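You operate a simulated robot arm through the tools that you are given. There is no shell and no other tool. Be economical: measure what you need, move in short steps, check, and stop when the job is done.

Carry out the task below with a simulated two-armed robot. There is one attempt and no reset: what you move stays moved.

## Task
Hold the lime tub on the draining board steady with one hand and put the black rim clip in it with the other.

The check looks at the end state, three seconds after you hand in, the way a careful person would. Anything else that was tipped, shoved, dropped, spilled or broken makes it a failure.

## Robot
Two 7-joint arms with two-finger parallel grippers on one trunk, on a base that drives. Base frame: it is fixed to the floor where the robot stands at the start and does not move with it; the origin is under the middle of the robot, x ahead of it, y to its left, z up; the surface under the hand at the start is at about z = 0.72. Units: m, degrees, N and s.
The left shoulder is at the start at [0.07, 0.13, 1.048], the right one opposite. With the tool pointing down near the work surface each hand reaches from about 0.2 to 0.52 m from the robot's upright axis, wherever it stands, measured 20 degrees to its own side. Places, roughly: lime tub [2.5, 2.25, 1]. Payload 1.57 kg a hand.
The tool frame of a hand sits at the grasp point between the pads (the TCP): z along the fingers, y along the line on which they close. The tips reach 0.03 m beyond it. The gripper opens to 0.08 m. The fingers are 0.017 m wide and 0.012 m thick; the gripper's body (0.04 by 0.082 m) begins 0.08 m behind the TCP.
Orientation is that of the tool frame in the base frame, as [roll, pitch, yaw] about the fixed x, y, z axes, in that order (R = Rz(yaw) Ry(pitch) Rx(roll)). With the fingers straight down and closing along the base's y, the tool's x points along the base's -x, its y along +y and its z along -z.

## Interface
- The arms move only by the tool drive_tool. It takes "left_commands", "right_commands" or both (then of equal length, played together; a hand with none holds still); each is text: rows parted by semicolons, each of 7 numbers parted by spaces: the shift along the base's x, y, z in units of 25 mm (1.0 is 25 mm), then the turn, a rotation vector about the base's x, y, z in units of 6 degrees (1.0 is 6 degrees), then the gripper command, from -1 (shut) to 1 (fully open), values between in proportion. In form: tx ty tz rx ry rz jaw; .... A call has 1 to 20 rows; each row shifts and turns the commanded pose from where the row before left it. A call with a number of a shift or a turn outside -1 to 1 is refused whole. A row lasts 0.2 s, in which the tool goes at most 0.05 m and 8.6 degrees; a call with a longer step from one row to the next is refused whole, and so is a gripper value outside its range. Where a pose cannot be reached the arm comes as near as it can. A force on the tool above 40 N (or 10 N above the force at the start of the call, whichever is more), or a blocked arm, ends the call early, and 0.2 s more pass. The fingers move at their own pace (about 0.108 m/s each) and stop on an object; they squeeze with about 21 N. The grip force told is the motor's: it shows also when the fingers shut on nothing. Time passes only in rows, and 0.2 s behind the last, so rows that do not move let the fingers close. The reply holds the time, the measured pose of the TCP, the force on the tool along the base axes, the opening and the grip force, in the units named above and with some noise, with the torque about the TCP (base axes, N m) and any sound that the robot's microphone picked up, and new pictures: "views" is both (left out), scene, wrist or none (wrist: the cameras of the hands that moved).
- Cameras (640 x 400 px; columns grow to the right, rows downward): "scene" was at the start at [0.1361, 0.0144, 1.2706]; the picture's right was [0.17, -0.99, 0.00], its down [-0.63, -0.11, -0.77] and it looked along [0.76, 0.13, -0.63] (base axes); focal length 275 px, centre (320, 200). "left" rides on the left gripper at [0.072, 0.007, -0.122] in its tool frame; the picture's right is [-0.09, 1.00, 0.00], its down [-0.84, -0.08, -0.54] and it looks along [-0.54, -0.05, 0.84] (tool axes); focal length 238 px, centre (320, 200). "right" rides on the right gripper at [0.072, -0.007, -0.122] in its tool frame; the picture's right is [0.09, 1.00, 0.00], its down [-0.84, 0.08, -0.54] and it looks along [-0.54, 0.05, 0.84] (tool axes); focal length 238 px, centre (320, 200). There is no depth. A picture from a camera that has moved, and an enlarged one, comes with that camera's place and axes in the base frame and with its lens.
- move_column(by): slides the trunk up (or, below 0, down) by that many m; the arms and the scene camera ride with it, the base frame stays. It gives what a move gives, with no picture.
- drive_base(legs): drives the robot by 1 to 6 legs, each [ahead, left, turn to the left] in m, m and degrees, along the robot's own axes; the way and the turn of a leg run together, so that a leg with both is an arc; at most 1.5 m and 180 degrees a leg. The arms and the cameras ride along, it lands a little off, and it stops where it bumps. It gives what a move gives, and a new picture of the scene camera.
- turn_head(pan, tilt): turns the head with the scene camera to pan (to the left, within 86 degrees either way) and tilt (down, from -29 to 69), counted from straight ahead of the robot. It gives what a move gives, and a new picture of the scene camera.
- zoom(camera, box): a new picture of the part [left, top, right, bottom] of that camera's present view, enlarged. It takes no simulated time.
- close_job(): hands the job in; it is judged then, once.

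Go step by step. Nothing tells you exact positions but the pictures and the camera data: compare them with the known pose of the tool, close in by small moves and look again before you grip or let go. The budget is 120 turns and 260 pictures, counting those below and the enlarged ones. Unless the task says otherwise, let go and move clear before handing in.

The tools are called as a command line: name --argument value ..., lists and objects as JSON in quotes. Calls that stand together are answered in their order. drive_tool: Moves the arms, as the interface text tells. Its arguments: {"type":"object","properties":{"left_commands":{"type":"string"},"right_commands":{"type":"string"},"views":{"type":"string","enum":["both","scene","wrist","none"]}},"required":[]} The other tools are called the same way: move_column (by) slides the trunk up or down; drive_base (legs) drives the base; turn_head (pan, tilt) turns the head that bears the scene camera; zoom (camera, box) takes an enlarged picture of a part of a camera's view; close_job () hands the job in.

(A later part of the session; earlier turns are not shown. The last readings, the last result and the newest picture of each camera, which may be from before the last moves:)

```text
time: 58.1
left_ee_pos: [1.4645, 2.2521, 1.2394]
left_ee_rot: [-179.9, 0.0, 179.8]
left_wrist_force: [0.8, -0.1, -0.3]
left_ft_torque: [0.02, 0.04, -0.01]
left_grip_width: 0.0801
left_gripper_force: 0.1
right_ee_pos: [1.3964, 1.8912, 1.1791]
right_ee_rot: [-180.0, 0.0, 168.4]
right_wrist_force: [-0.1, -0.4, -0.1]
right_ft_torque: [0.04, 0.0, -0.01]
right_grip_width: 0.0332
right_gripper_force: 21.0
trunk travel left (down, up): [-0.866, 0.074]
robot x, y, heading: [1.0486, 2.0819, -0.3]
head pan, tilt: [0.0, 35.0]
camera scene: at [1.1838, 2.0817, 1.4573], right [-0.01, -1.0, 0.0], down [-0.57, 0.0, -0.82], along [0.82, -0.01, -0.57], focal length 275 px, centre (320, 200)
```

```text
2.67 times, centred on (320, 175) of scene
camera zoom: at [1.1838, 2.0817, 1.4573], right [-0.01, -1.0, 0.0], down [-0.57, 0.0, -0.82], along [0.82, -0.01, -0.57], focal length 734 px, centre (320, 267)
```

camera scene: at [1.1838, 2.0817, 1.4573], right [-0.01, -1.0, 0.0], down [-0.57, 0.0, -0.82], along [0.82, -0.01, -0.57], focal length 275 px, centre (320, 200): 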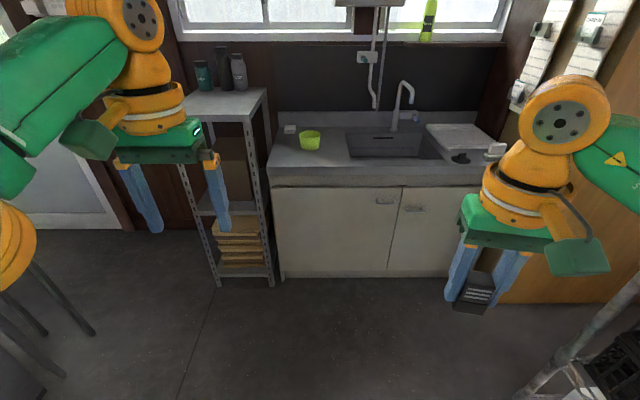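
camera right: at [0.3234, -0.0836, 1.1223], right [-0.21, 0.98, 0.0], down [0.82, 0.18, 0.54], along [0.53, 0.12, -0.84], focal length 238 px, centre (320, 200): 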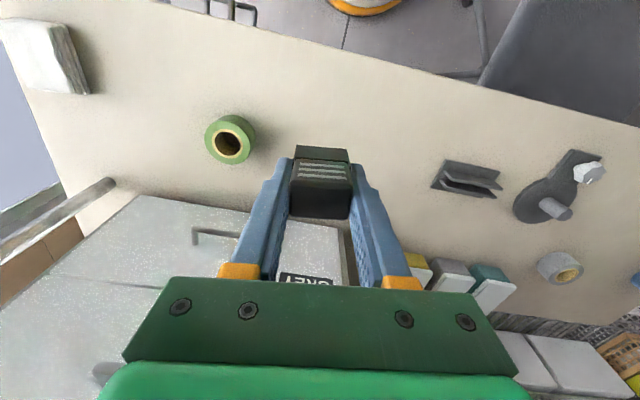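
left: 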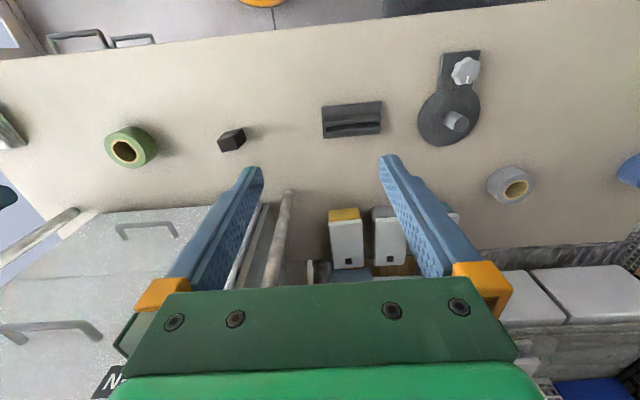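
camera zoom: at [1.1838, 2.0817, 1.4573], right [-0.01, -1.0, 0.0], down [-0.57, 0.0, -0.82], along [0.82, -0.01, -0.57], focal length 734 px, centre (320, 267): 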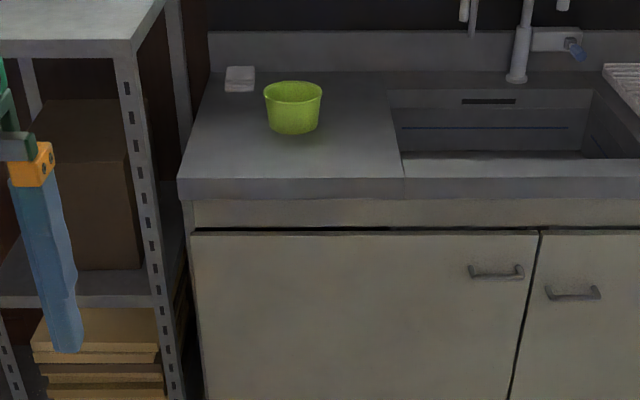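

The counter is at z≈0.84, front edge x≈2.34; the tub is about 7 cm high, centred near [2.59, 2.12], rim radius ≈0.058. I drive up to the counter with the hands held high.

drive_base --legs '[[0.95, 0, 0.3]]'

turn_head --pan 0 --tilt 55

```text
time: 63.0
left_ee_pos: [2.4184, 2.2447, 1.2403]
left_ee_rot: [-179.9, 0.2, 179.7]
left_wrist_force: [0.4, 0.6, 1.0]
left_ft_torque: [-0.02, -0.01, -0.02]
left_grip_width: 0.0803
left_gripper_force: 0.1
right_ee_pos: [2.3473, 1.884, 1.1793]
right_ee_rot: [-179.9, 0.0, 168.2]
right_wrist_force: [0.1, 0.1, -0.2]
right_ft_torque: [0.02, 0.0, 0.01]
right_grip_width: 0.0329
right_gripper_force: 20.8
trunk travel left (down, up): [-0.866, 0.074]
robot x, y, heading: [1.9969, 2.076, -0.5]
head pan, tilt: [0.0, 35.0]
camera scene: at [2.1361, 2.0741, 1.4574], right [-0.01, -1.0, 0.0], down [-0.57, 0.01, -0.82], along [0.82, -0.01, -0.57], focal length 275 px, centre (320, 200)
```

scene: 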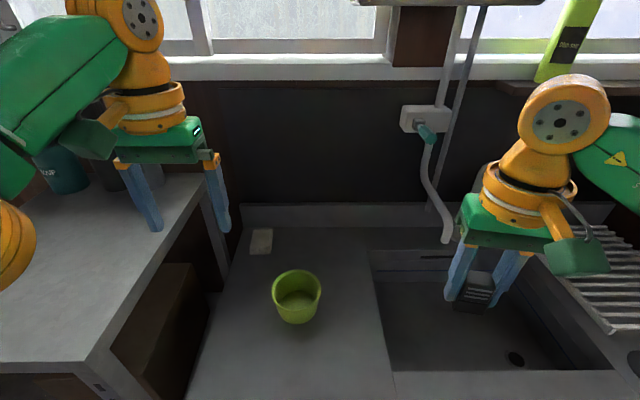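

```text
time: 63.9
left_ee_pos: [2.4196, 2.2448, 1.2377]
left_ee_rot: [-179.9, 0.0, 179.7]
left_wrist_force: [0.3, 0.0, 0.7]
left_ft_torque: [0.0, -0.02, -0.03]
left_grip_width: 0.0799
left_gripper_force: 0.0
right_ee_pos: [2.3493, 1.8838, 1.1786]
right_ee_rot: [179.9, 0.0, 168.3]
right_wrist_force: [0.0, -0.5, -0.4]
right_ft_torque: [0.01, -0.04, -0.01]
right_grip_width: 0.0333
right_gripper_force: 21.1
trunk travel left (down, up): [-0.866, 0.074]
robot x, y, heading: [1.9956, 2.0762, -0.5]
head pan, tilt: [0.0, 55.0]
camera scene: at [2.1216, 2.0743, 1.429], right [-0.01, -1.0, 0.0], down [-0.82, 0.01, -0.57], along [0.57, -0.01, -0.82], focal length 275 px, centre (320, 200)
```

scene: 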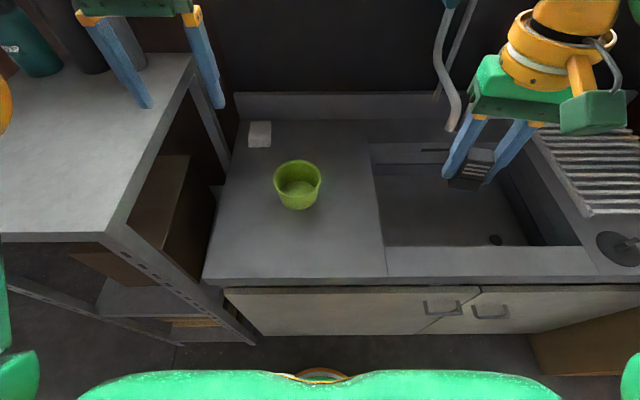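

Triangulating: tub rim centre ≈[2.54, 2.12, 0.93], counter z≈0.865, front edge x≈2.31. I close in another 8 cm and bring the left hand over the tub's left wall, tilted outward 18°, jaw half-open, still high.

drive_base --legs '[[0.08, 0, 0.5]]'

drive_tool --left_commands "0.4 -0.3 -0.9 -0.5 0 0 0;0.4 -0.3 -0.9 -0.5 0 0 0;0.4 -0.3 -0.9 -0.5 0 0 0;0.4 -0.3 -0.9 -0.5 0 0 0;0.4 -0.3 -0.9 -0.5 0 0 0;0 -0.3 -0.9 -0.5 0 0 0;0 0 -0.9 0 0 0 0;0 0 0 0 0 0 0"

```text
time: 64.9
left_ee_pos: [2.4852, 2.247, 1.2424]
left_ee_rot: [-179.8, 0.5, -179.7]
left_wrist_force: [-0.6, -0.6, -0.2]
left_ft_torque: [0.0, -0.07, 0.04]
left_grip_width: 0.0799
left_gripper_force: 0.1
right_ee_pos: [2.4194, 1.8869, 1.1816]
right_ee_rot: [179.9, 0.5, 168.9]
right_wrist_force: [-0.3, -0.1, 0.7]
right_ft_torque: [0.01, -0.09, 0.0]
right_grip_width: 0.0332
right_gripper_force: 20.5
trunk travel left (down, up): [-0.866, 0.074]
robot x, y, heading: [2.0748, 2.0734, 0.0]
head pan, tilt: [0.0, 55.0]
camera scene: at [2.1875, 2.0751, 1.4299], right [0.0, -1.0, 0.0], down [-0.81, 0.0, -0.58], along [0.58, 0.0, -0.81], focal length 275 px, centre (320, 200)
```

scene: 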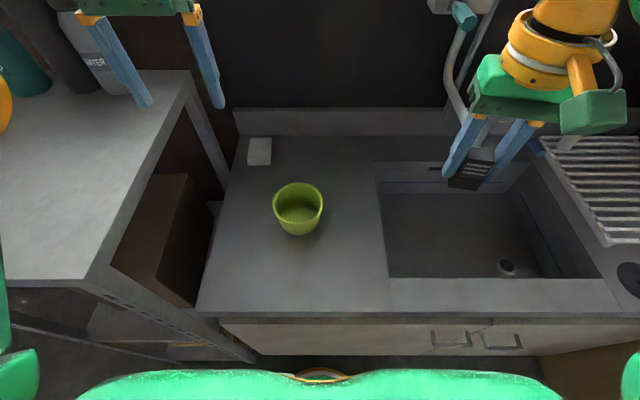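

```text
time: 66.7
left_ee_pos: [2.5461, 2.2022, 1.0816]
left_ee_rot: [-161.9, 0.0, -179.8]
left_wrist_force: [-0.1, 0.2, -0.4]
left_ft_torque: [0.03, -0.04, 0.0]
left_grip_width: 0.0401
left_gripper_force: 0.0
right_ee_pos: [2.4284, 1.8863, 1.1802]
right_ee_rot: [180.0, 0.1, 168.9]
right_wrist_force: [-0.7, 0.5, -0.2]
right_ft_torque: [0.0, 0.0, -0.01]
right_grip_width: 0.0332
right_gripper_force: 21.3
trunk travel left (down, up): [-0.866, 0.074]
robot x, y, heading: [2.0716, 2.0762, 0.1]
head pan, tilt: [0.0, 55.0]
camera scene: at [2.1976, 2.0749, 1.429], right [0.0, -1.0, 0.0], down [-0.82, 0.0, -0.57], along [0.57, 0.0, -0.82], focal length 275 px, centre (320, 200)
camera left: at [2.4754, 2.2453, 1.1954], right [0.09, 0.95, -0.31], down [0.84, 0.1, 0.54], along [0.54, -0.31, -0.78], focal length 238 px, centre (320, 200)
```

scene: 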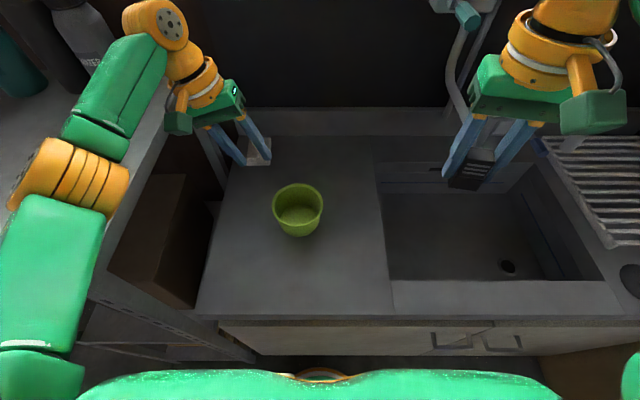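
left: 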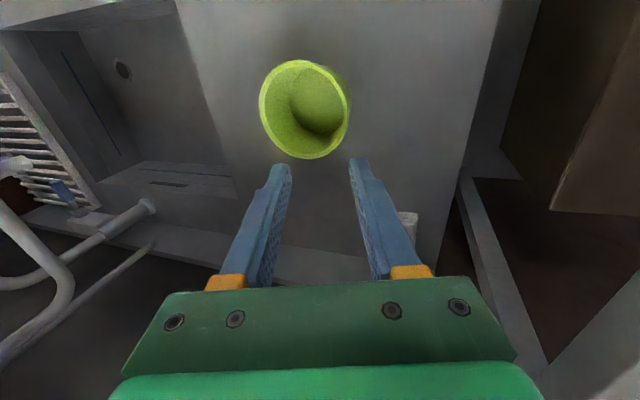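

Tub rim centre now computed at about [2.534, 2.127, 0.935], r≈0.057; left wall at y≈2.184. I lower the left hand to just above the rim.

drive_tool --left_commands "-0.12 -0.17 -0.8 0 0 0 0;-0.12 -0.17 -0.8 0 0 0 0;-0.12 -0.17 -0.8 0 0 0 0;-0.12 -0.17 -0.8 0 0 0 0;0 0 0 0 0 0 0"

zoom --camera "scene" --box '[200, 100, 400, 225]'

```text
time: 67.9
left_ee_pos: [2.5302, 2.1869, 1.0029]
left_ee_rot: [-161.9, -0.1, -179.8]
left_wrist_force: [0.6, 0.8, 0.3]
left_ft_torque: [0.0, 0.01, 0.02]
left_grip_width: 0.0398
left_gripper_force: 0.1
right_ee_pos: [2.4272, 1.8874, 1.1793]
right_ee_rot: [179.9, 0.1, 168.9]
right_wrist_force: [0.1, -0.4, 0.2]
right_ft_torque: [0.02, -0.04, 0.01]
right_grip_width: 0.0332
right_gripper_force: 21.8
trunk travel left (down, up): [-0.866, 0.074]
robot x, y, heading: [2.0742, 2.075, 0.1]
head pan, tilt: [0.0, 55.0]
camera scene: at [2.1978, 2.0751, 1.429], right [0.0, -1.0, 0.0], down [-0.82, 0.0, -0.57], along [0.57, 0.0, -0.82], focal length 275 px, centre (320, 200)
camera left: at [2.4601, 2.2297, 1.1169], right [0.09, 0.95, -0.31], down [0.84, 0.1, 0.54], along [0.54, -0.31, -0.78], focal length 238 px, centre (320, 200)
```

scene: 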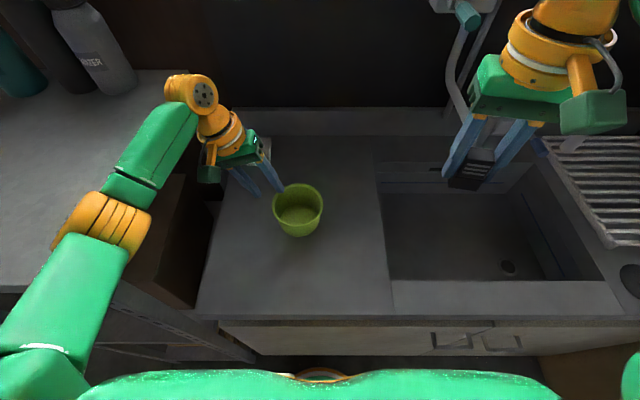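
left: 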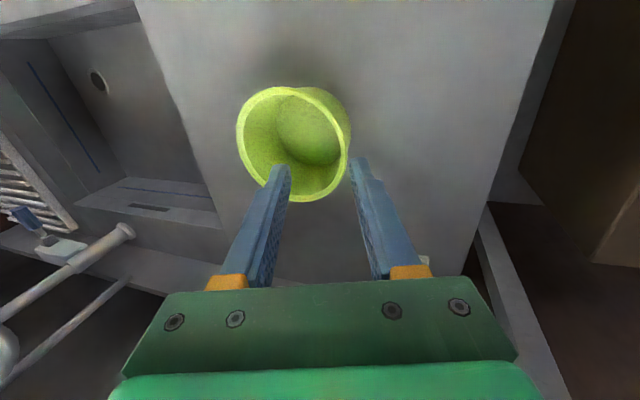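

```text
3.20 times, centred on (300, 162) of scene
camera zoom: at [2.1978, 2.0751, 1.429], right [0.0, -1.0, 0.0], down [-0.82, 0.0, -0.57], along [0.57, 0.0, -0.82], focal length 881 px, centre (384, 320)
```

zoom: 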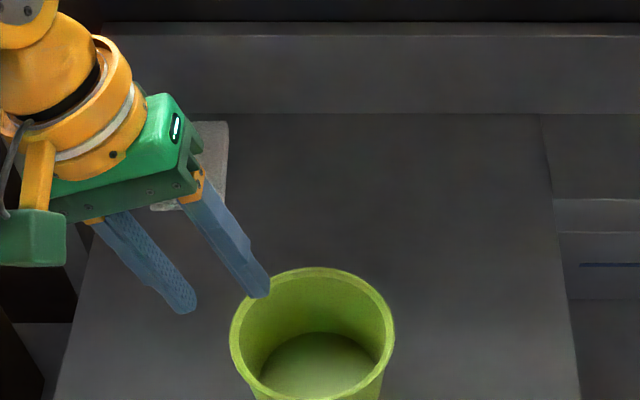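

Fingers are lined up to straddle the left wall. To keep the left elbow well above the rack I raise the trunk 6 cm and then lower the hand over the wall.

move_column --by 0.06

drive_tool --left_commands "0.05 0 -0.8 0 0 0 0;0.05 0 -0.8 0 0 0 0;0 0 -0.8 0 0 0 0;0 0 -0.8 0 0 0 0;0 0 -0.5 0 0 0 0;0 0 -0.4 0 0 0 0;0 0 0 0 0 0 0"

zoom --camera "scene" --box '[200, 130, 400, 255]'

```text
time: 68.9
left_ee_pos: [2.5318, 2.1859, 1.0623]
left_ee_rot: [-162.0, -0.1, -179.8]
left_wrist_force: [0.4, 0.1, -0.9]
left_ft_torque: [-0.03, 0.02, -0.03]
left_grip_width: 0.0402
left_gripper_force: 0.0
right_ee_pos: [2.428, 1.8868, 1.2385]
right_ee_rot: [180.0, 0.2, 168.9]
right_wrist_force: [-0.1, 0.3, -0.2]
right_ft_torque: [-0.02, -0.05, 0.01]
right_grip_width: 0.0332
right_gripper_force: 20.5
trunk travel left (down, up): [-0.926, 0.014]
robot x, y, heading: [2.0716, 2.0726, 0.2]
head pan, tilt: [0.0, 55.0]
```

```text
time: 70.5
left_ee_pos: [2.5335, 2.1877, 0.9608]
left_ee_rot: [-161.9, 0.0, -179.8]
left_wrist_force: [-0.9, -0.2, -0.5]
left_ft_torque: [0.01, 0.0, 0.01]
left_grip_width: 0.0398
left_gripper_force: 0.1
right_ee_pos: [2.4285, 1.8873, 1.2392]
right_ee_rot: [-180.0, 0.1, 168.9]
right_wrist_force: [0.6, -0.4, 0.9]
right_ft_torque: [0.01, 0.03, 0.0]
right_grip_width: 0.0334
right_gripper_force: 20.5
trunk travel left (down, up): [-0.926, 0.014]
robot x, y, heading: [2.0747, 2.0749, 0.2]
head pan, tilt: [0.0, 55.0]
camera scene: at [2.1978, 2.0752, 1.489], right [0.0, -1.0, 0.0], down [-0.82, 0.0, -0.57], along [0.57, 0.0, -0.82], focal length 275 px, centre (320, 200)
camera left: at [2.4619, 2.2313, 1.0744], right [0.09, 0.95, -0.31], down [0.84, 0.1, 0.54], along [0.54, -0.31, -0.78], focal length 238 px, centre (320, 200)
```

scene: 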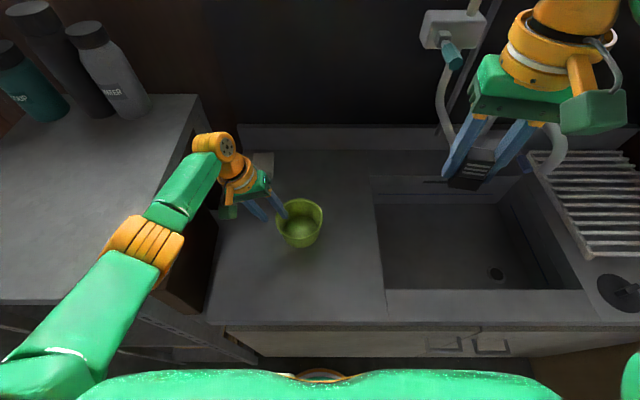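
left: 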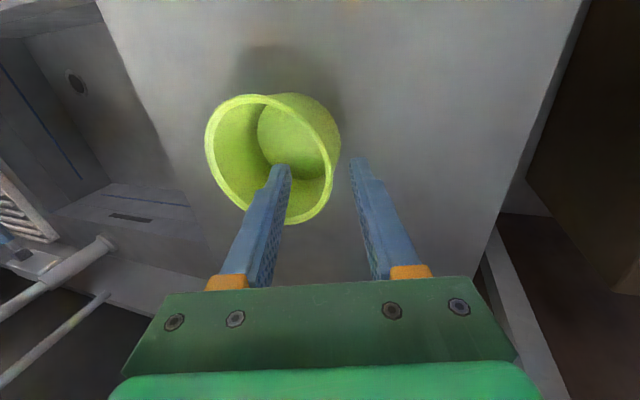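

```text
3.20 times, centred on (300, 192) of scene
camera zoom: at [2.1978, 2.0752, 1.489], right [0.0, -1.0, 0.0], down [-0.82, 0.0, -0.57], along [0.57, 0.0, -0.82], focal length 881 px, centre (384, 224)
```

zoom: 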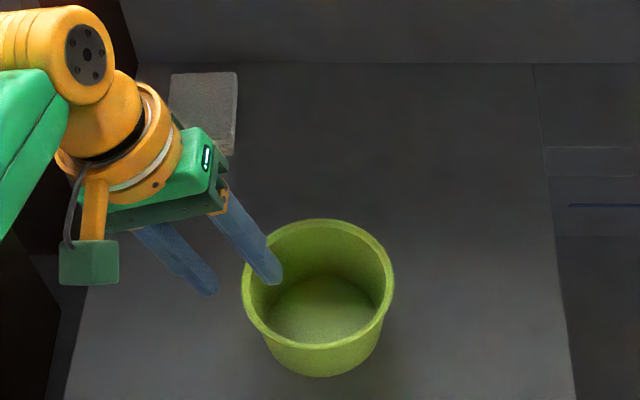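

The inner finger is inside, the outer outside. I shift 6 mm outward to centre on the wall, lower 2 cm more and look before closing.

drive_tool --left_commands "0 0.25 -0.45 0 0 0 0;0 0 -0.45 0 0 0 0;0 0 0 0 0 0 0" --views "wrist"

zoom --camera "scene" --box '[240, 160, 360, 235]'

```text
time: 71.3
left_ee_pos: [2.5338, 2.1934, 0.9386]
left_ee_rot: [-161.9, 0.0, -179.9]
left_wrist_force: [0.5, 0.3, 0.0]
left_ft_torque: [0.0, -0.01, -0.03]
left_grip_width: 0.04
left_gripper_force: 0.0
right_ee_pos: [2.4273, 1.8857, 1.2387]
right_ee_rot: [-179.9, 0.0, 168.9]
right_wrist_force: [0.4, 0.9, 0.2]
right_ft_torque: [0.0, 0.0, -0.01]
right_grip_width: 0.0332
right_gripper_force: 21.1
trunk travel left (down, up): [-0.926, 0.014]
robot x, y, heading: [2.0753, 2.0743, -0.0]
head pan, tilt: [0.0, 55.0]
camera left: at [2.4635, 2.237, 1.0534], right [0.09, 0.95, -0.31], down [0.84, 0.1, 0.54], along [0.54, -0.31, -0.78], focal length 238 px, centre (320, 200)
```

left: 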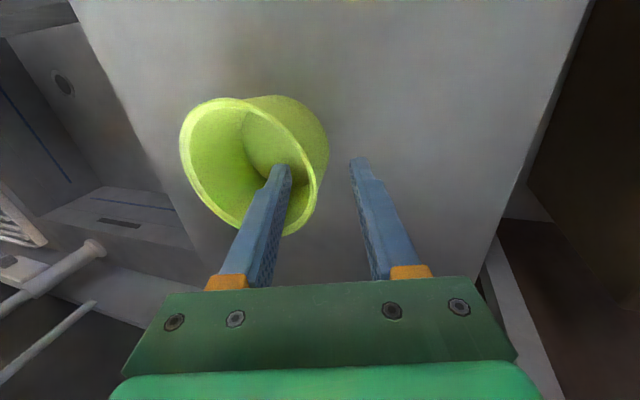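

```text
5.33 times, centred on (300, 198) of scene
camera zoom: at [2.1977, 2.0751, 1.489], right [0.0, -1.0, 0.0], down [-0.82, 0.0, -0.57], along [0.57, 0.0, -0.82], focal length 1468 px, centre (427, 213)
```

zoom: 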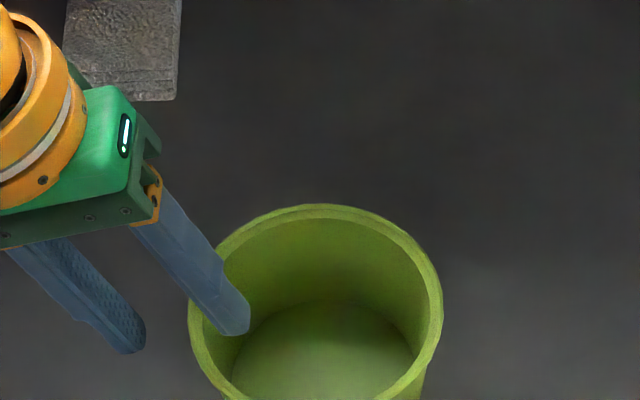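

The wall lies between the fingers, ~3 mm toward the inner one. I correct that and close the left gripper on the wall.

drive_tool --left_commands "0 -0.12 0 0 0 0 0;0 0 0 0 0 0 -0.5;0 0 0 0 0 0 -1;0 0 0 0 0 0 -1;0 0 0 0 0 0 -1"

zoom --camera "scene" --box '[240, 160, 360, 235]'

```text
time: 72.5
left_ee_pos: [2.5338, 2.1892, 0.9391]
left_ee_rot: [-162.0, 0.0, -179.8]
left_wrist_force: [0.1, -0.1, 2.3]
left_ft_torque: [-0.13, 0.05, 0.04]
left_grip_width: 0.0068
left_gripper_force: 21.2
right_ee_pos: [2.4265, 1.8861, 1.2394]
right_ee_rot: [179.9, 0.2, 169.0]
right_wrist_force: [-0.4, -0.5, 0.6]
right_ft_torque: [0.01, 0.01, 0.03]
right_grip_width: 0.0331
right_gripper_force: 21.4
trunk travel left (down, up): [-0.926, 0.014]
robot x, y, heading: [2.0733, 2.077, -0.1]
head pan, tilt: [0.0, 55.0]
camera scene: at [2.1974, 2.0747, 1.4891], right [0.0, -1.0, 0.0], down [-0.82, 0.0, -0.57], along [0.57, 0.0, -0.82], focal length 275 px, centre (320, 200)
camera left: at [2.4637, 2.2327, 1.0536], right [0.09, 0.95, -0.31], down [0.84, 0.1, 0.54], along [0.54, -0.31, -0.78], focal length 238 px, centre (320, 200)
```

scene: 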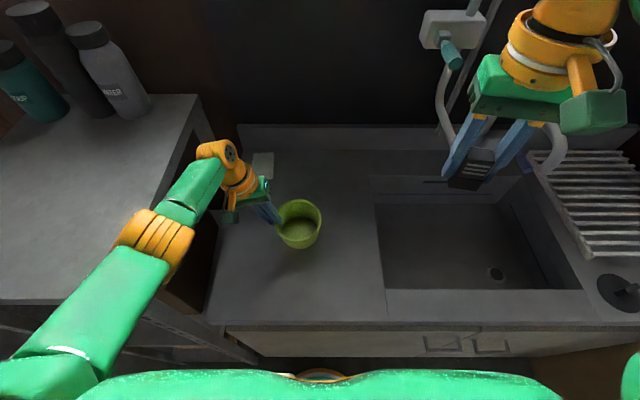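
left: 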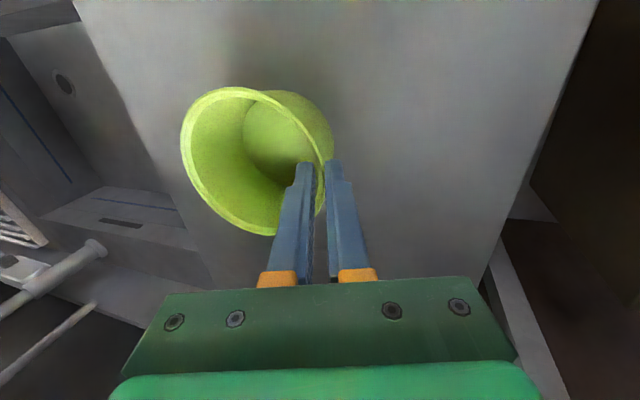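

```text
5.33 times, centred on (300, 198) of scene
camera zoom: at [2.1974, 2.0747, 1.4891], right [0.0, -1.0, 0.0], down [-0.82, 0.0, -0.57], along [0.57, 0.0, -0.82], focal length 1468 px, centre (427, 213)
```

zoom: 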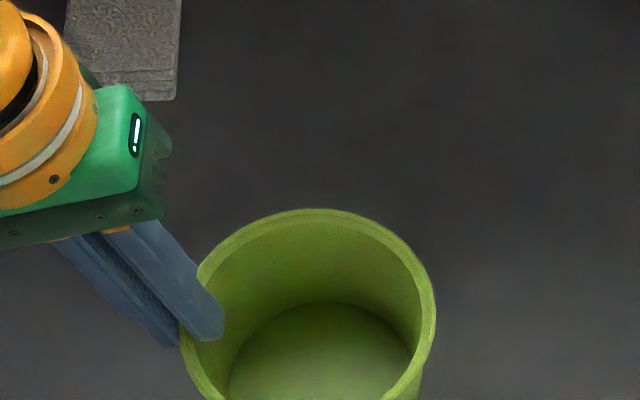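

The left hand holds the tub wall (7 mm grip). Now I bring the right hand with the clip over the tub, tilted 12° so its body leans away from the left hand, staying 8 cm above the rim.

drive_tool --right_commands "0.416 0.85 -0.5 0.2 0 0.18 -1;0.416 0.85 -0.5 0.2 0 0.18 -1;0.416 0.85 -0.5 0.2 0 0.18 -1;0.416 0.85 -0.5 0.2 0 0.18 -1;0.416 0.85 -0.5 0.2 0 0.18 -1;0.416 0.85 -0.5 0.2 0 0.18 -1;0.416 0.85 -0.5 0.2 0 0.18 -1;0.416 0.85 -0.5 0.2 0 0.18 -1;0.416 0.85 -0.5 0.2 0 0.18 -1;0.416 0.85 -0.5 0.2 0 0.18 -1;0 0.4 -0.5 0 0 0 -1;0 0 -0.5 0 0 0 -1;0 0 0 0 0 0 -1"

zoom --camera "scene" --box '[220, 110, 400, 235]'

```text
time: 75.3
left_ee_pos: [2.5344, 2.1889, 0.9395]
left_ee_rot: [-161.9, 0.0, -179.8]
left_wrist_force: [0.4, 1.2, 6.2]
left_ft_torque: [-0.15, 0.16, 0.0]
left_grip_width: 0.0064
left_gripper_force: 21.2
right_ee_pos: [2.5253, 2.1066, 1.087]
right_ee_rot: [168.2, -1.0, 180.0]
right_wrist_force: [-0.7, 0.0, 0.0]
right_ft_torque: [-0.01, -0.03, 0.08]
right_grip_width: 0.0331
right_gripper_force: 20.8
right hand out of reach, approached as far as the arm can: row 11
trunk travel left (down, up): [-0.926, 0.014]
robot x, y, heading: [2.0736, 2.0748, 0.2]
head pan, tilt: [0.0, 55.0]
camera scene: at [2.1965, 2.0758, 1.4891], right [0.0, -1.0, 0.0], down [-0.82, 0.0, -0.57], along [0.57, 0.0, -0.82], focal length 275 px, centre (320, 200)
camera right: at [2.4556, 2.0745, 1.2067], right [-0.09, 0.97, 0.21], down [0.85, -0.04, 0.53], along [0.53, 0.22, -0.82], focal length 238 px, centre (320, 200)
```

scene: 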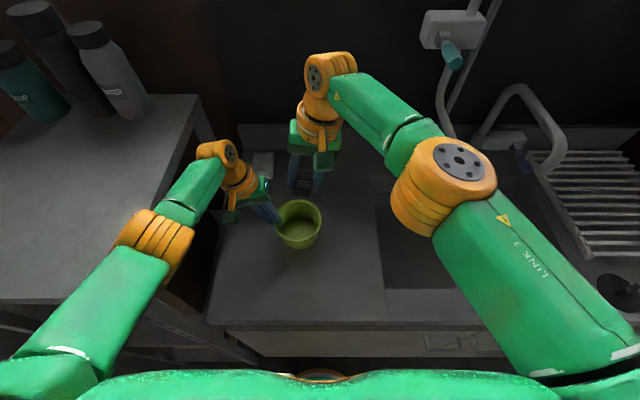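
right: 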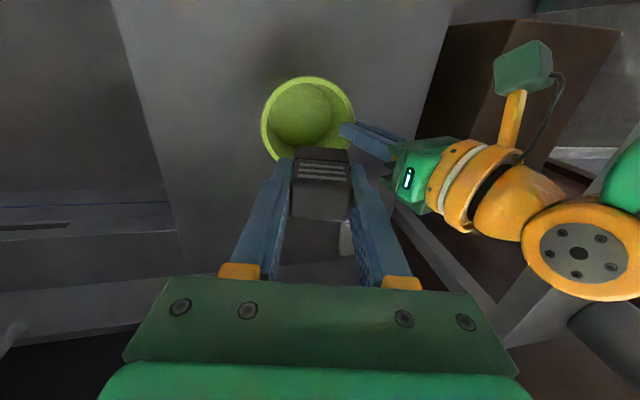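

```text
3.20 times, centred on (310, 172) of scene
camera zoom: at [2.1965, 2.0758, 1.4891], right [0.0, -1.0, 0.0], down [-0.82, 0.0, -0.57], along [0.57, 0.0, -0.82], focal length 881 px, centre (352, 288)
```

zoom: 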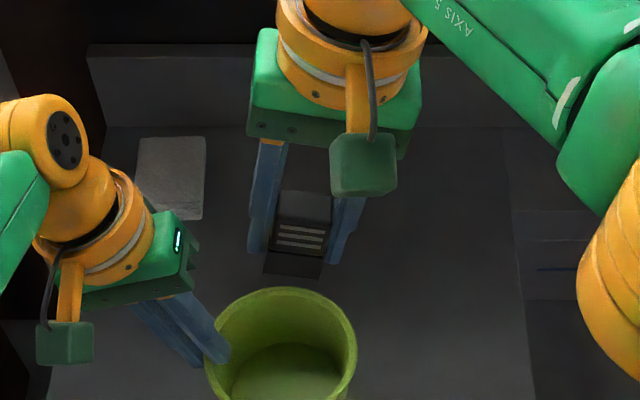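

The right hand is over the tub and in reach. I descend until the clip is just above the rim, shifting slightly left, and look again.

drive_tool --right_commands "0 0.05 -0.8 0 0 0 -1;0 0.05 -0.8 0 0 0 -1;0 0.05 -0.8 0 0 0 -1;0 0.05 -0.8 0 0 0 -1;0 0 -0.5 0 0 0 -1;0 0 0 0 0 0 -1"

zoom --camera "scene" --box '[220, 130, 400, 255]'

```text
time: 76.7
left_ee_pos: [2.5335, 2.1896, 0.9404]
left_ee_rot: [-161.9, 0.0, -179.8]
left_wrist_force: [1.4, 1.6, 7.3]
left_ft_torque: [-0.17, 0.19, 0.02]
left_grip_width: 0.0062
left_gripper_force: 21.5
right_ee_pos: [2.516, 2.105, 0.9946]
right_ee_rot: [168.0, -1.1, 179.8]
right_wrist_force: [0.4, 0.0, -0.5]
right_ft_torque: [0.0, 0.01, 0.01]
right_grip_width: 0.0331
right_gripper_force: 21.0
right hand out of reach, approached as far as the arm can: row 4
trunk travel left (down, up): [-0.926, 0.014]
robot x, y, heading: [2.0761, 2.0744, 0.2]
head pan, tilt: [0.0, 55.0]
camera scene: at [2.1965, 2.0756, 1.4891], right [0.0, -1.0, 0.0], down [-0.82, 0.0, -0.57], along [0.57, 0.0, -0.82], focal length 275 px, centre (320, 200)
camera right: at [2.4467, 2.0738, 1.1143], right [-0.09, 0.97, 0.21], down [0.85, -0.04, 0.53], along [0.52, 0.22, -0.82], focal length 238 px, centre (320, 200)
```

scene: 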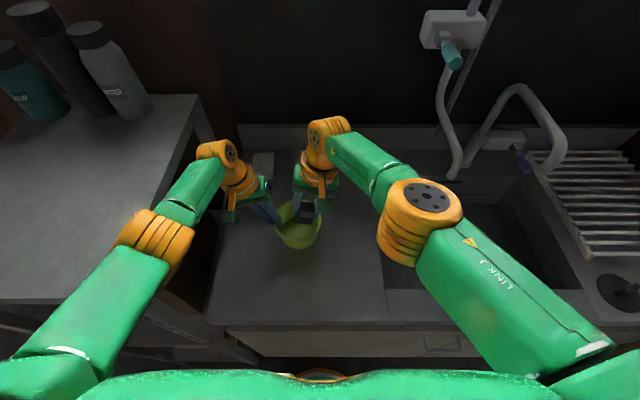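
right: 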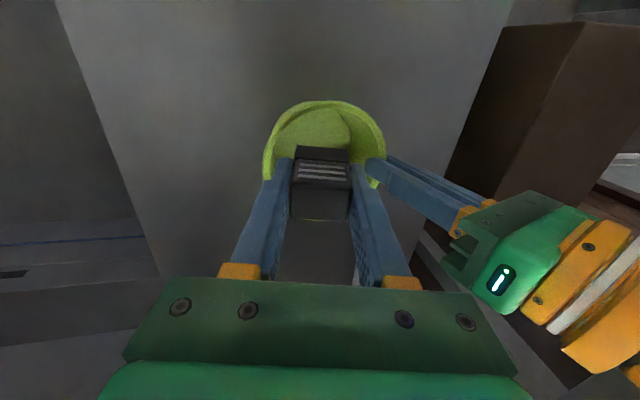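

```text
3.20 times, centred on (310, 192) of scene
camera zoom: at [2.1965, 2.0756, 1.4891], right [0.0, -1.0, 0.0], down [-0.82, 0.0, -0.57], along [0.57, 0.0, -0.82], focal length 881 px, centre (352, 224)
```

zoom: 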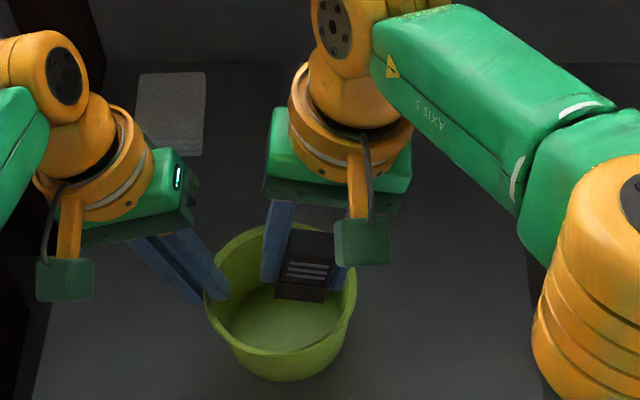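

The clip is just above the tub opening, but the arm is at its reach limit. I pitch the right tool 12° forward to gain reach and check.

drive_tool --right_commands "0 0 0.1 0 -0.5 0 -1;0 0 0 0 -0.5 0 -1;0 0 0 0 -0.5 0 -1;0 0 0 0 -0.5 0 -1;0 0 0 0 0 0 -1"

zoom --camera "scene" --box '[240, 160, 360, 235]'

```text
time: 77.9
left_ee_pos: [2.5339, 2.1905, 0.9394]
left_ee_rot: [-161.9, 0.0, -179.8]
left_wrist_force: [0.5, 0.4, 5.6]
left_ft_torque: [-0.15, 0.17, 0.01]
left_grip_width: 0.0064
left_gripper_force: 21.5
right_ee_pos: [2.5199, 2.1064, 0.9971]
right_ee_rot: [168.0, 11.0, 179.8]
right_wrist_force: [-0.4, -0.3, -0.4]
right_ft_torque: [0.01, 0.02, -0.03]
right_grip_width: 0.0334
right_gripper_force: 21.5
trunk travel left (down, up): [-0.926, 0.014]
robot x, y, heading: [2.0775, 2.0742, 0.2]
head pan, tilt: [0.0, 55.0]
camera scene: at [2.1966, 2.0753, 1.4891], right [0.0, -1.0, 0.0], down [-0.82, 0.0, -0.57], along [0.57, 0.0, -0.82], focal length 275 px, centre (320, 200)
camera right: at [2.4265, 2.0747, 1.0997], right [-0.13, 0.97, 0.19], down [0.72, -0.04, 0.7], along [0.68, 0.22, -0.69], focal length 238 px, centre (320, 200)
```

scene: 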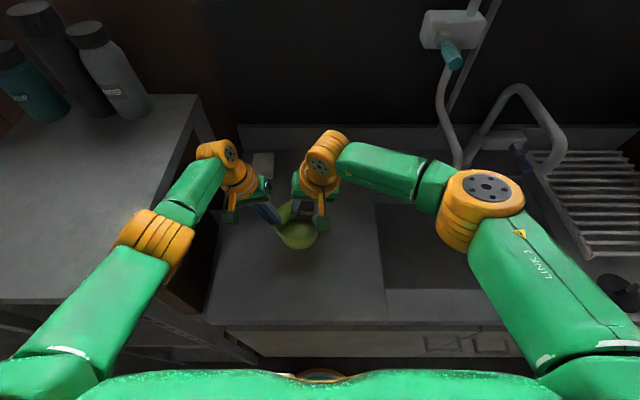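
right: 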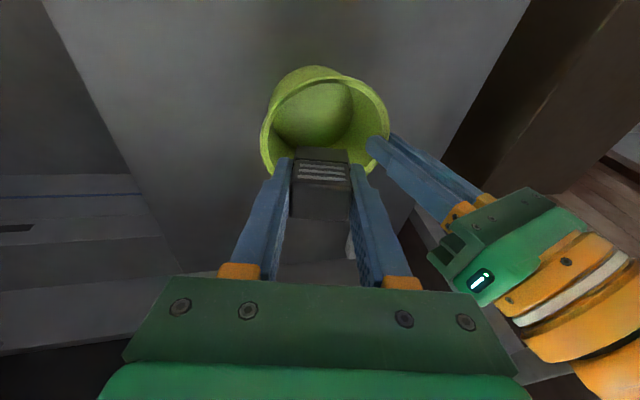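

```text
5.33 times, centred on (300, 198) of scene
camera zoom: at [2.1966, 2.0753, 1.4891], right [0.0, -1.0, 0.0], down [-0.82, 0.0, -0.57], along [0.57, 0.0, -0.82], focal length 1468 px, centre (427, 213)
```

zoom: 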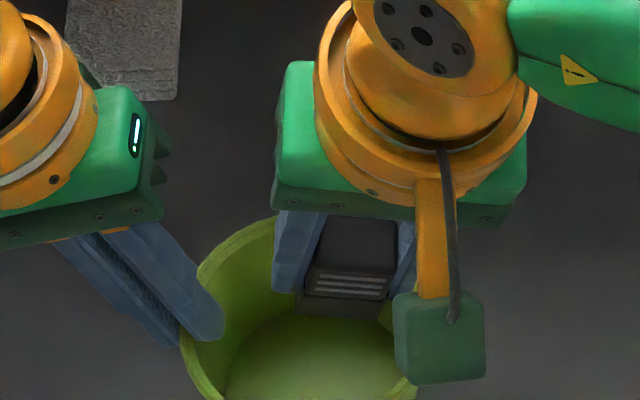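

Reach is fine now and the clip is centred over the opening. I lower it into the tub, stopping about 1 cm above the floor.

drive_tool --right_commands "0 0.09 -0.6 0 0 0 -1;0 0.09 -0.6 0 0 0 -1;0 0.09 -0.6 0 0 0 -1;0 0 -0.5 0 0 0 -1;0 0 -0.4 0 0 0 -1;0 0 0 0 0 0 -1"

zoom --camera "scene" --box '[240, 170, 360, 245]'

```text
time: 79.3
left_ee_pos: [2.5338, 2.1898, 0.9402]
left_ee_rot: [-161.8, 0.0, -179.7]
left_wrist_force: [-0.1, 0.3, 4.6]
left_ft_torque: [-0.16, 0.15, 0.01]
left_grip_width: 0.0061
left_gripper_force: 20.7
right_ee_pos: [2.5217, 2.112, 0.929]
right_ee_rot: [168.0, 10.9, 179.9]
right_wrist_force: [0.5, -1.0, 0.2]
right_ft_torque: [-0.01, 0.0, 0.04]
right_grip_width: 0.0334
right_gripper_force: 20.9
trunk travel left (down, up): [-0.926, 0.014]
robot x, y, heading: [2.0735, 2.0742, 0.1]
head pan, tilt: [0.0, 55.0]
camera scene: at [2.1967, 2.0751, 1.4891], right [0.0, -1.0, 0.0], down [-0.82, 0.0, -0.57], along [0.57, 0.0, -0.82], focal length 275 px, centre (320, 200)
camera right: at [2.4284, 2.081, 1.0322], right [-0.13, 0.97, 0.19], down [0.72, -0.04, 0.7], along [0.68, 0.22, -0.69], focal length 238 px, centre (320, 200)
```

scene: 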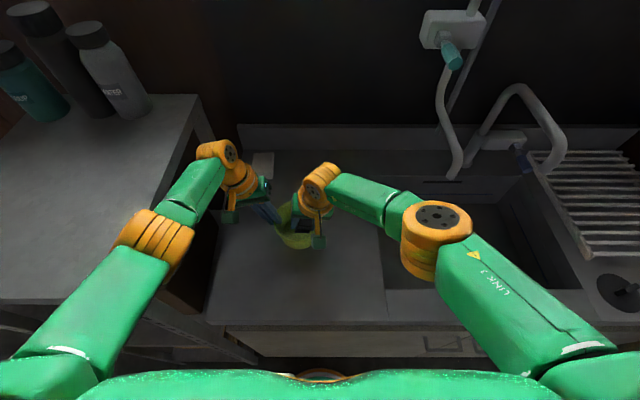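
right: 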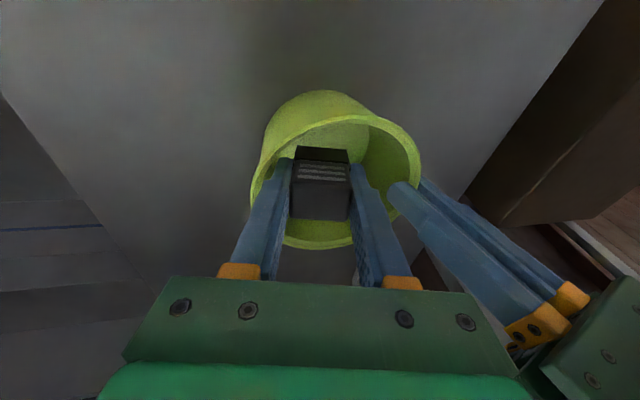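

```text
5.33 times, centred on (300, 208) of scene
camera zoom: at [2.1967, 2.0751, 1.4891], right [0.0, -1.0, 0.0], down [-0.82, 0.0, -0.57], along [0.57, 0.0, -0.82], focal length 1468 px, centre (427, 160)
```

zoom: 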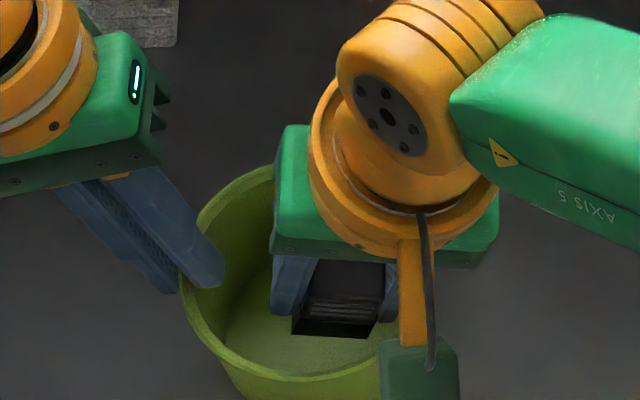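

The clip is inside the tub, with less room on the −y side; I shift 6 mm left, and lower about 8 mm more.

drive_tool --right_commands "0 0.25 0 0 0 0 -1;0 0 -0.17 0 0 0 -1;0 0 -0.17 0 0 0 -1;0 0 0 0 0 0 -1" --views "wrist"

```text
time: 80.3
left_ee_pos: [2.5333, 2.1901, 0.9391]
left_ee_rot: [-161.9, -0.1, -179.8]
left_wrist_force: [0.4, 0.2, 3.4]
left_ft_torque: [-0.08, 0.18, 0.01]
left_grip_width: 0.0066
left_gripper_force: 21.1
right_ee_pos: [2.5196, 2.1175, 0.9206]
right_ee_rot: [168.0, 10.9, 179.9]
right_wrist_force: [-0.5, -0.2, 0.6]
right_ft_torque: [-0.01, 0.02, -0.02]
right_grip_width: 0.0333
right_gripper_force: 21.2
trunk travel left (down, up): [-0.926, 0.014]
robot x, y, heading: [2.0717, 2.0753, 0.1]
head pan, tilt: [0.0, 55.0]
camera right: at [2.4278, 2.0865, 1.0237], right [-0.13, 0.97, 0.19], down [0.72, -0.04, 0.69], along [0.68, 0.22, -0.69], focal length 238 px, centre (320, 200)
```

right: 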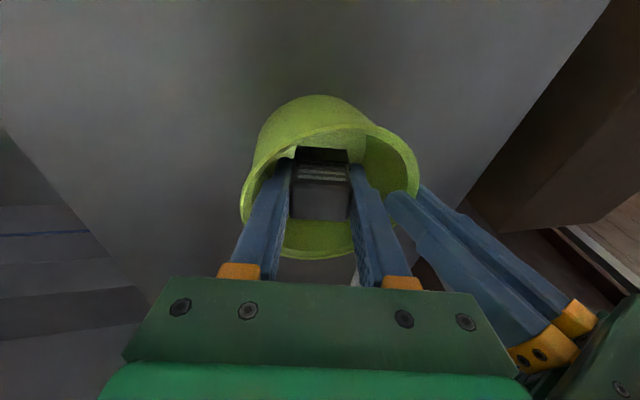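

Still no contact; I lower in small steps to feel the floor.

drive_tool --right_commands "0 0 -0.1 0 0 0 -1;0 0 -0.1 0 0 0 -1;0 0 -0.1 0 0 0 -1;0 0 0 0 0 0 -1" --views "none"

```text
time: 81.3
left_ee_pos: [2.5342, 2.1902, 0.94]
left_ee_rot: [-162.0, -0.1, -179.8]
left_wrist_force: [0.3, -0.6, 2.7]
left_ft_torque: [-0.11, 0.17, 0.04]
left_grip_width: 0.0063
left_gripper_force: 21.1
right_ee_pos: [2.5192, 2.1183, 0.9153]
right_ee_rot: [168.0, 10.9, 179.8]
right_wrist_force: [0.3, 1.0, -0.1]
right_ft_torque: [-0.03, -0.02, 0.03]
right_grip_width: 0.0332
right_gripper_force: 21.2
trunk travel left (down, up): [-0.926, 0.014]
robot x, y, heading: [2.0736, 2.071, -0.0]
head pan, tilt: [0.0, 55.0]
```

drive_tool --right_commands "0 0 -0.1 0 0 0 -1;0 0 -0.1 0 0 0 -1;0 0 -0.1 0 0 0 -1;0 0 0 0 0 0 -1" --views "wrist"

```text
time: 82.3
left_ee_pos: [2.5332, 2.1883, 0.9408]
left_ee_rot: [-161.8, 0.0, -179.8]
left_wrist_force: [-3.4, -11.0, 4.7]
left_ft_torque: [-0.34, 0.06, -0.08]
left_grip_width: 0.0063
left_gripper_force: 21.5
right_ee_pos: [2.5181, 2.1186, 0.9066]
right_ee_rot: [167.8, 11.1, 179.9]
right_wrist_force: [8.4, 9.9, 10.4]
right_ft_torque: [-0.52, 0.19, 0.11]
right_grip_width: 0.0333
right_gripper_force: 20.4
trunk travel left (down, up): [-0.926, 0.014]
robot x, y, heading: [2.0767, 2.076, 0.4]
head pan, tilt: [0.0, 55.0]
camera right: at [2.4249, 2.0863, 1.0098], right [-0.13, 0.97, 0.19], down [0.72, -0.04, 0.7], along [0.69, 0.22, -0.69], focal length 238 px, centre (320, 200)
```

right: 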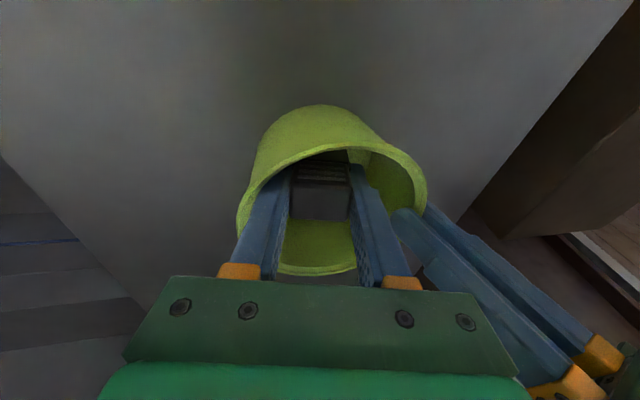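

Contact was felt, partly sideways from the near/right wall. I back off 4 mm up and shift slightly inward to relieve it.

drive_tool --right_commands "0 0 0.2 0 0 0 -1;0.2 0.15 0.05 0 0 0 -1;0 0 0 0 0 0 -1" --views "wrist"

zoom --camera "scene" --box '[240, 170, 360, 245]'

```text
time: 83.1
left_ee_pos: [2.5345, 2.1893, 0.9381]
left_ee_rot: [-162.0, -0.1, -179.8]
left_wrist_force: [-0.9, -9.3, 0.9]
left_ft_torque: [-0.24, 0.07, 0.07]
left_grip_width: 0.0066
left_gripper_force: 20.9
right_ee_pos: [2.5205, 2.1194, 0.9108]
right_ee_rot: [168.0, 10.8, 179.7]
right_wrist_force: [0.5, 7.6, -2.3]
right_ft_torque: [-0.04, 0.04, -0.03]
right_grip_width: 0.0335
right_gripper_force: 20.7
right hand out of reach, approached as far as the arm can: row 2
trunk travel left (down, up): [-0.926, 0.014]
robot x, y, heading: [2.0721, 2.0726, 0.3]
head pan, tilt: [0.0, 55.0]
camera right: at [2.4283, 2.0879, 1.0138], right [-0.13, 0.97, 0.19], down [0.72, -0.04, 0.69], along [0.68, 0.22, -0.7], focal length 238 px, centre (320, 200)
```

right: 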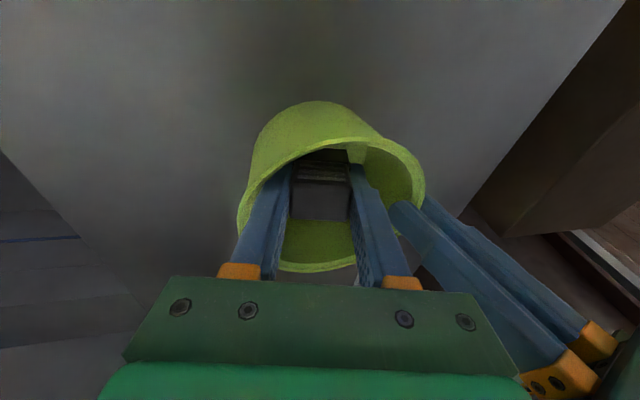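

```text
5.33 times, centred on (300, 208) of scene
camera zoom: at [2.1982, 2.0752, 1.4889], right [0.0, -1.0, 0.0], down [-0.82, 0.0, -0.57], along [0.57, 0.0, -0.82], focal length 1468 px, centre (427, 160)
```

zoom: 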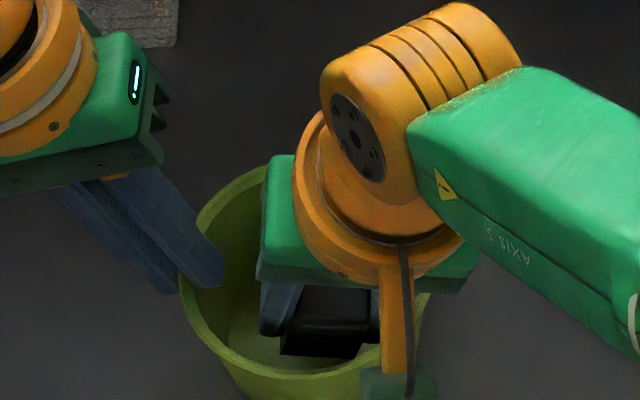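

There's still a ~7 N sideways load toward +y from the −y wall. I move 6 mm toward +y and a little up to clear it.

drive_tool --right_commands "-0.25 0.12 0.1 0 -0.3 0 -1;0 0.12 0 0 -0.3 0 -1;0 0 0 0 0 0 -1" --views "wrist"

```text
time: 83.9
left_ee_pos: [2.5345, 2.1903, 0.9396]
left_ee_rot: [-162.0, 0.0, -179.8]
left_wrist_force: [-0.1, 0.3, 2.1]
left_ft_torque: [0.0, 0.15, -0.05]
left_grip_width: 0.0062
left_gripper_force: 21.0
right_ee_pos: [2.5137, 2.1256, 0.9151]
right_ee_rot: [168.2, 14.5, 179.8]
right_wrist_force: [0.0, -0.2, 0.1]
right_ft_torque: [0.04, -0.01, -0.02]
right_grip_width: 0.0332
right_gripper_force: 20.9
trunk travel left (down, up): [-0.926, 0.014]
robot x, y, heading: [2.074, 2.0722, -0.1]
head pan, tilt: [0.0, 55.0]
camera right: at [2.415, 2.0944, 1.0112], right [-0.14, 0.97, 0.18], down [0.67, -0.04, 0.74], along [0.73, 0.22, -0.65], focal length 238 px, centre (320, 200)
```

right: 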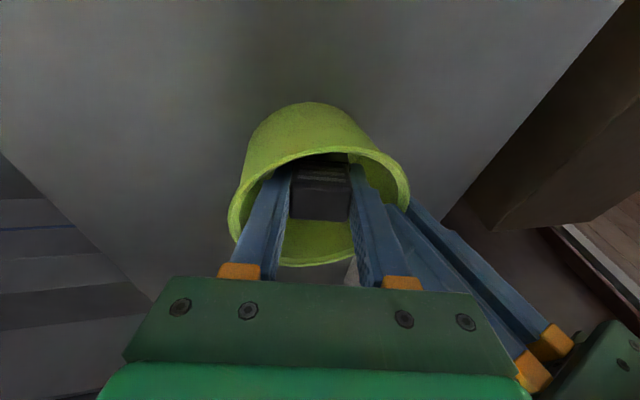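

Loads are zero now; the clip hangs a few mm above the tub floor. I open the right gripper only to about 43 mm to release it.

drive_tool --right_commands "0 -0.1 0 0 0 0 -1;0 0 0 0 0 0 0.075;0 0 0 0 0 0 0.075;0 0 0 0 0 0 0.075"

```text
time: 84.9
left_ee_pos: [2.5349, 2.1895, 0.9393]
left_ee_rot: [-161.9, 0.0, -179.8]
left_wrist_force: [-2.2, -9.6, 3.8]
left_ft_torque: [-0.33, 0.18, -0.11]
left_grip_width: 0.0064
left_gripper_force: 21.3
right_ee_pos: [2.5144, 2.1228, 0.9142]
right_ee_rot: [168.0, 14.6, 179.8]
right_wrist_force: [5.5, 9.5, 1.8]
right_ft_torque: [-0.14, 0.03, 0.1]
right_grip_width: 0.0349
right_gripper_force: 0.0
trunk travel left (down, up): [-0.926, 0.014]
robot x, y, heading: [2.0731, 2.0735, 0.0]
head pan, tilt: [0.0, 55.0]
camera scene: at [2.1969, 2.0749, 1.4891], right [0.0, -1.0, 0.0], down [-0.82, 0.0, -0.57], along [0.57, 0.0, -0.82], focal length 275 px, centre (320, 200)
camera right: at [2.4156, 2.0909, 1.011], right [-0.14, 0.97, 0.18], down [0.67, -0.04, 0.74], along [0.73, 0.22, -0.65], focal length 238 px, centre (320, 200)
```

scene: 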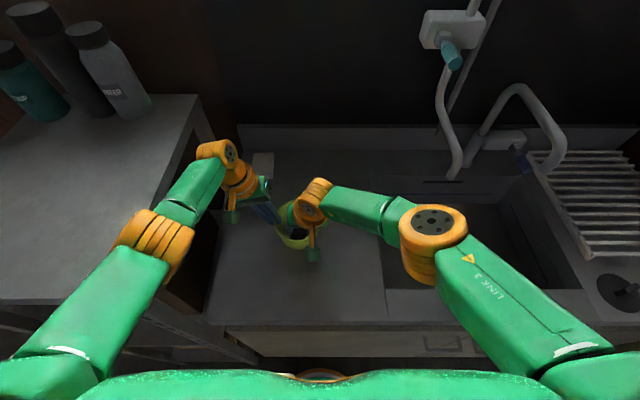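
right: 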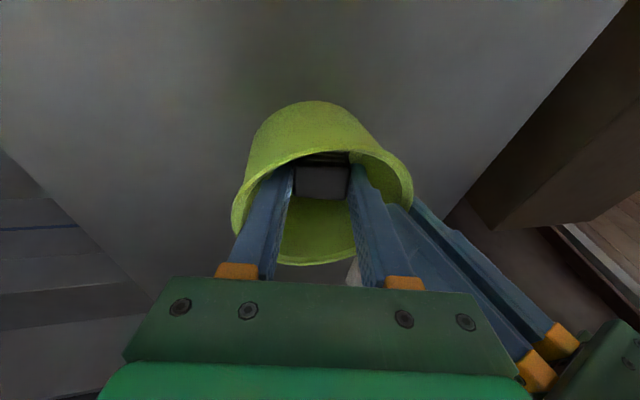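

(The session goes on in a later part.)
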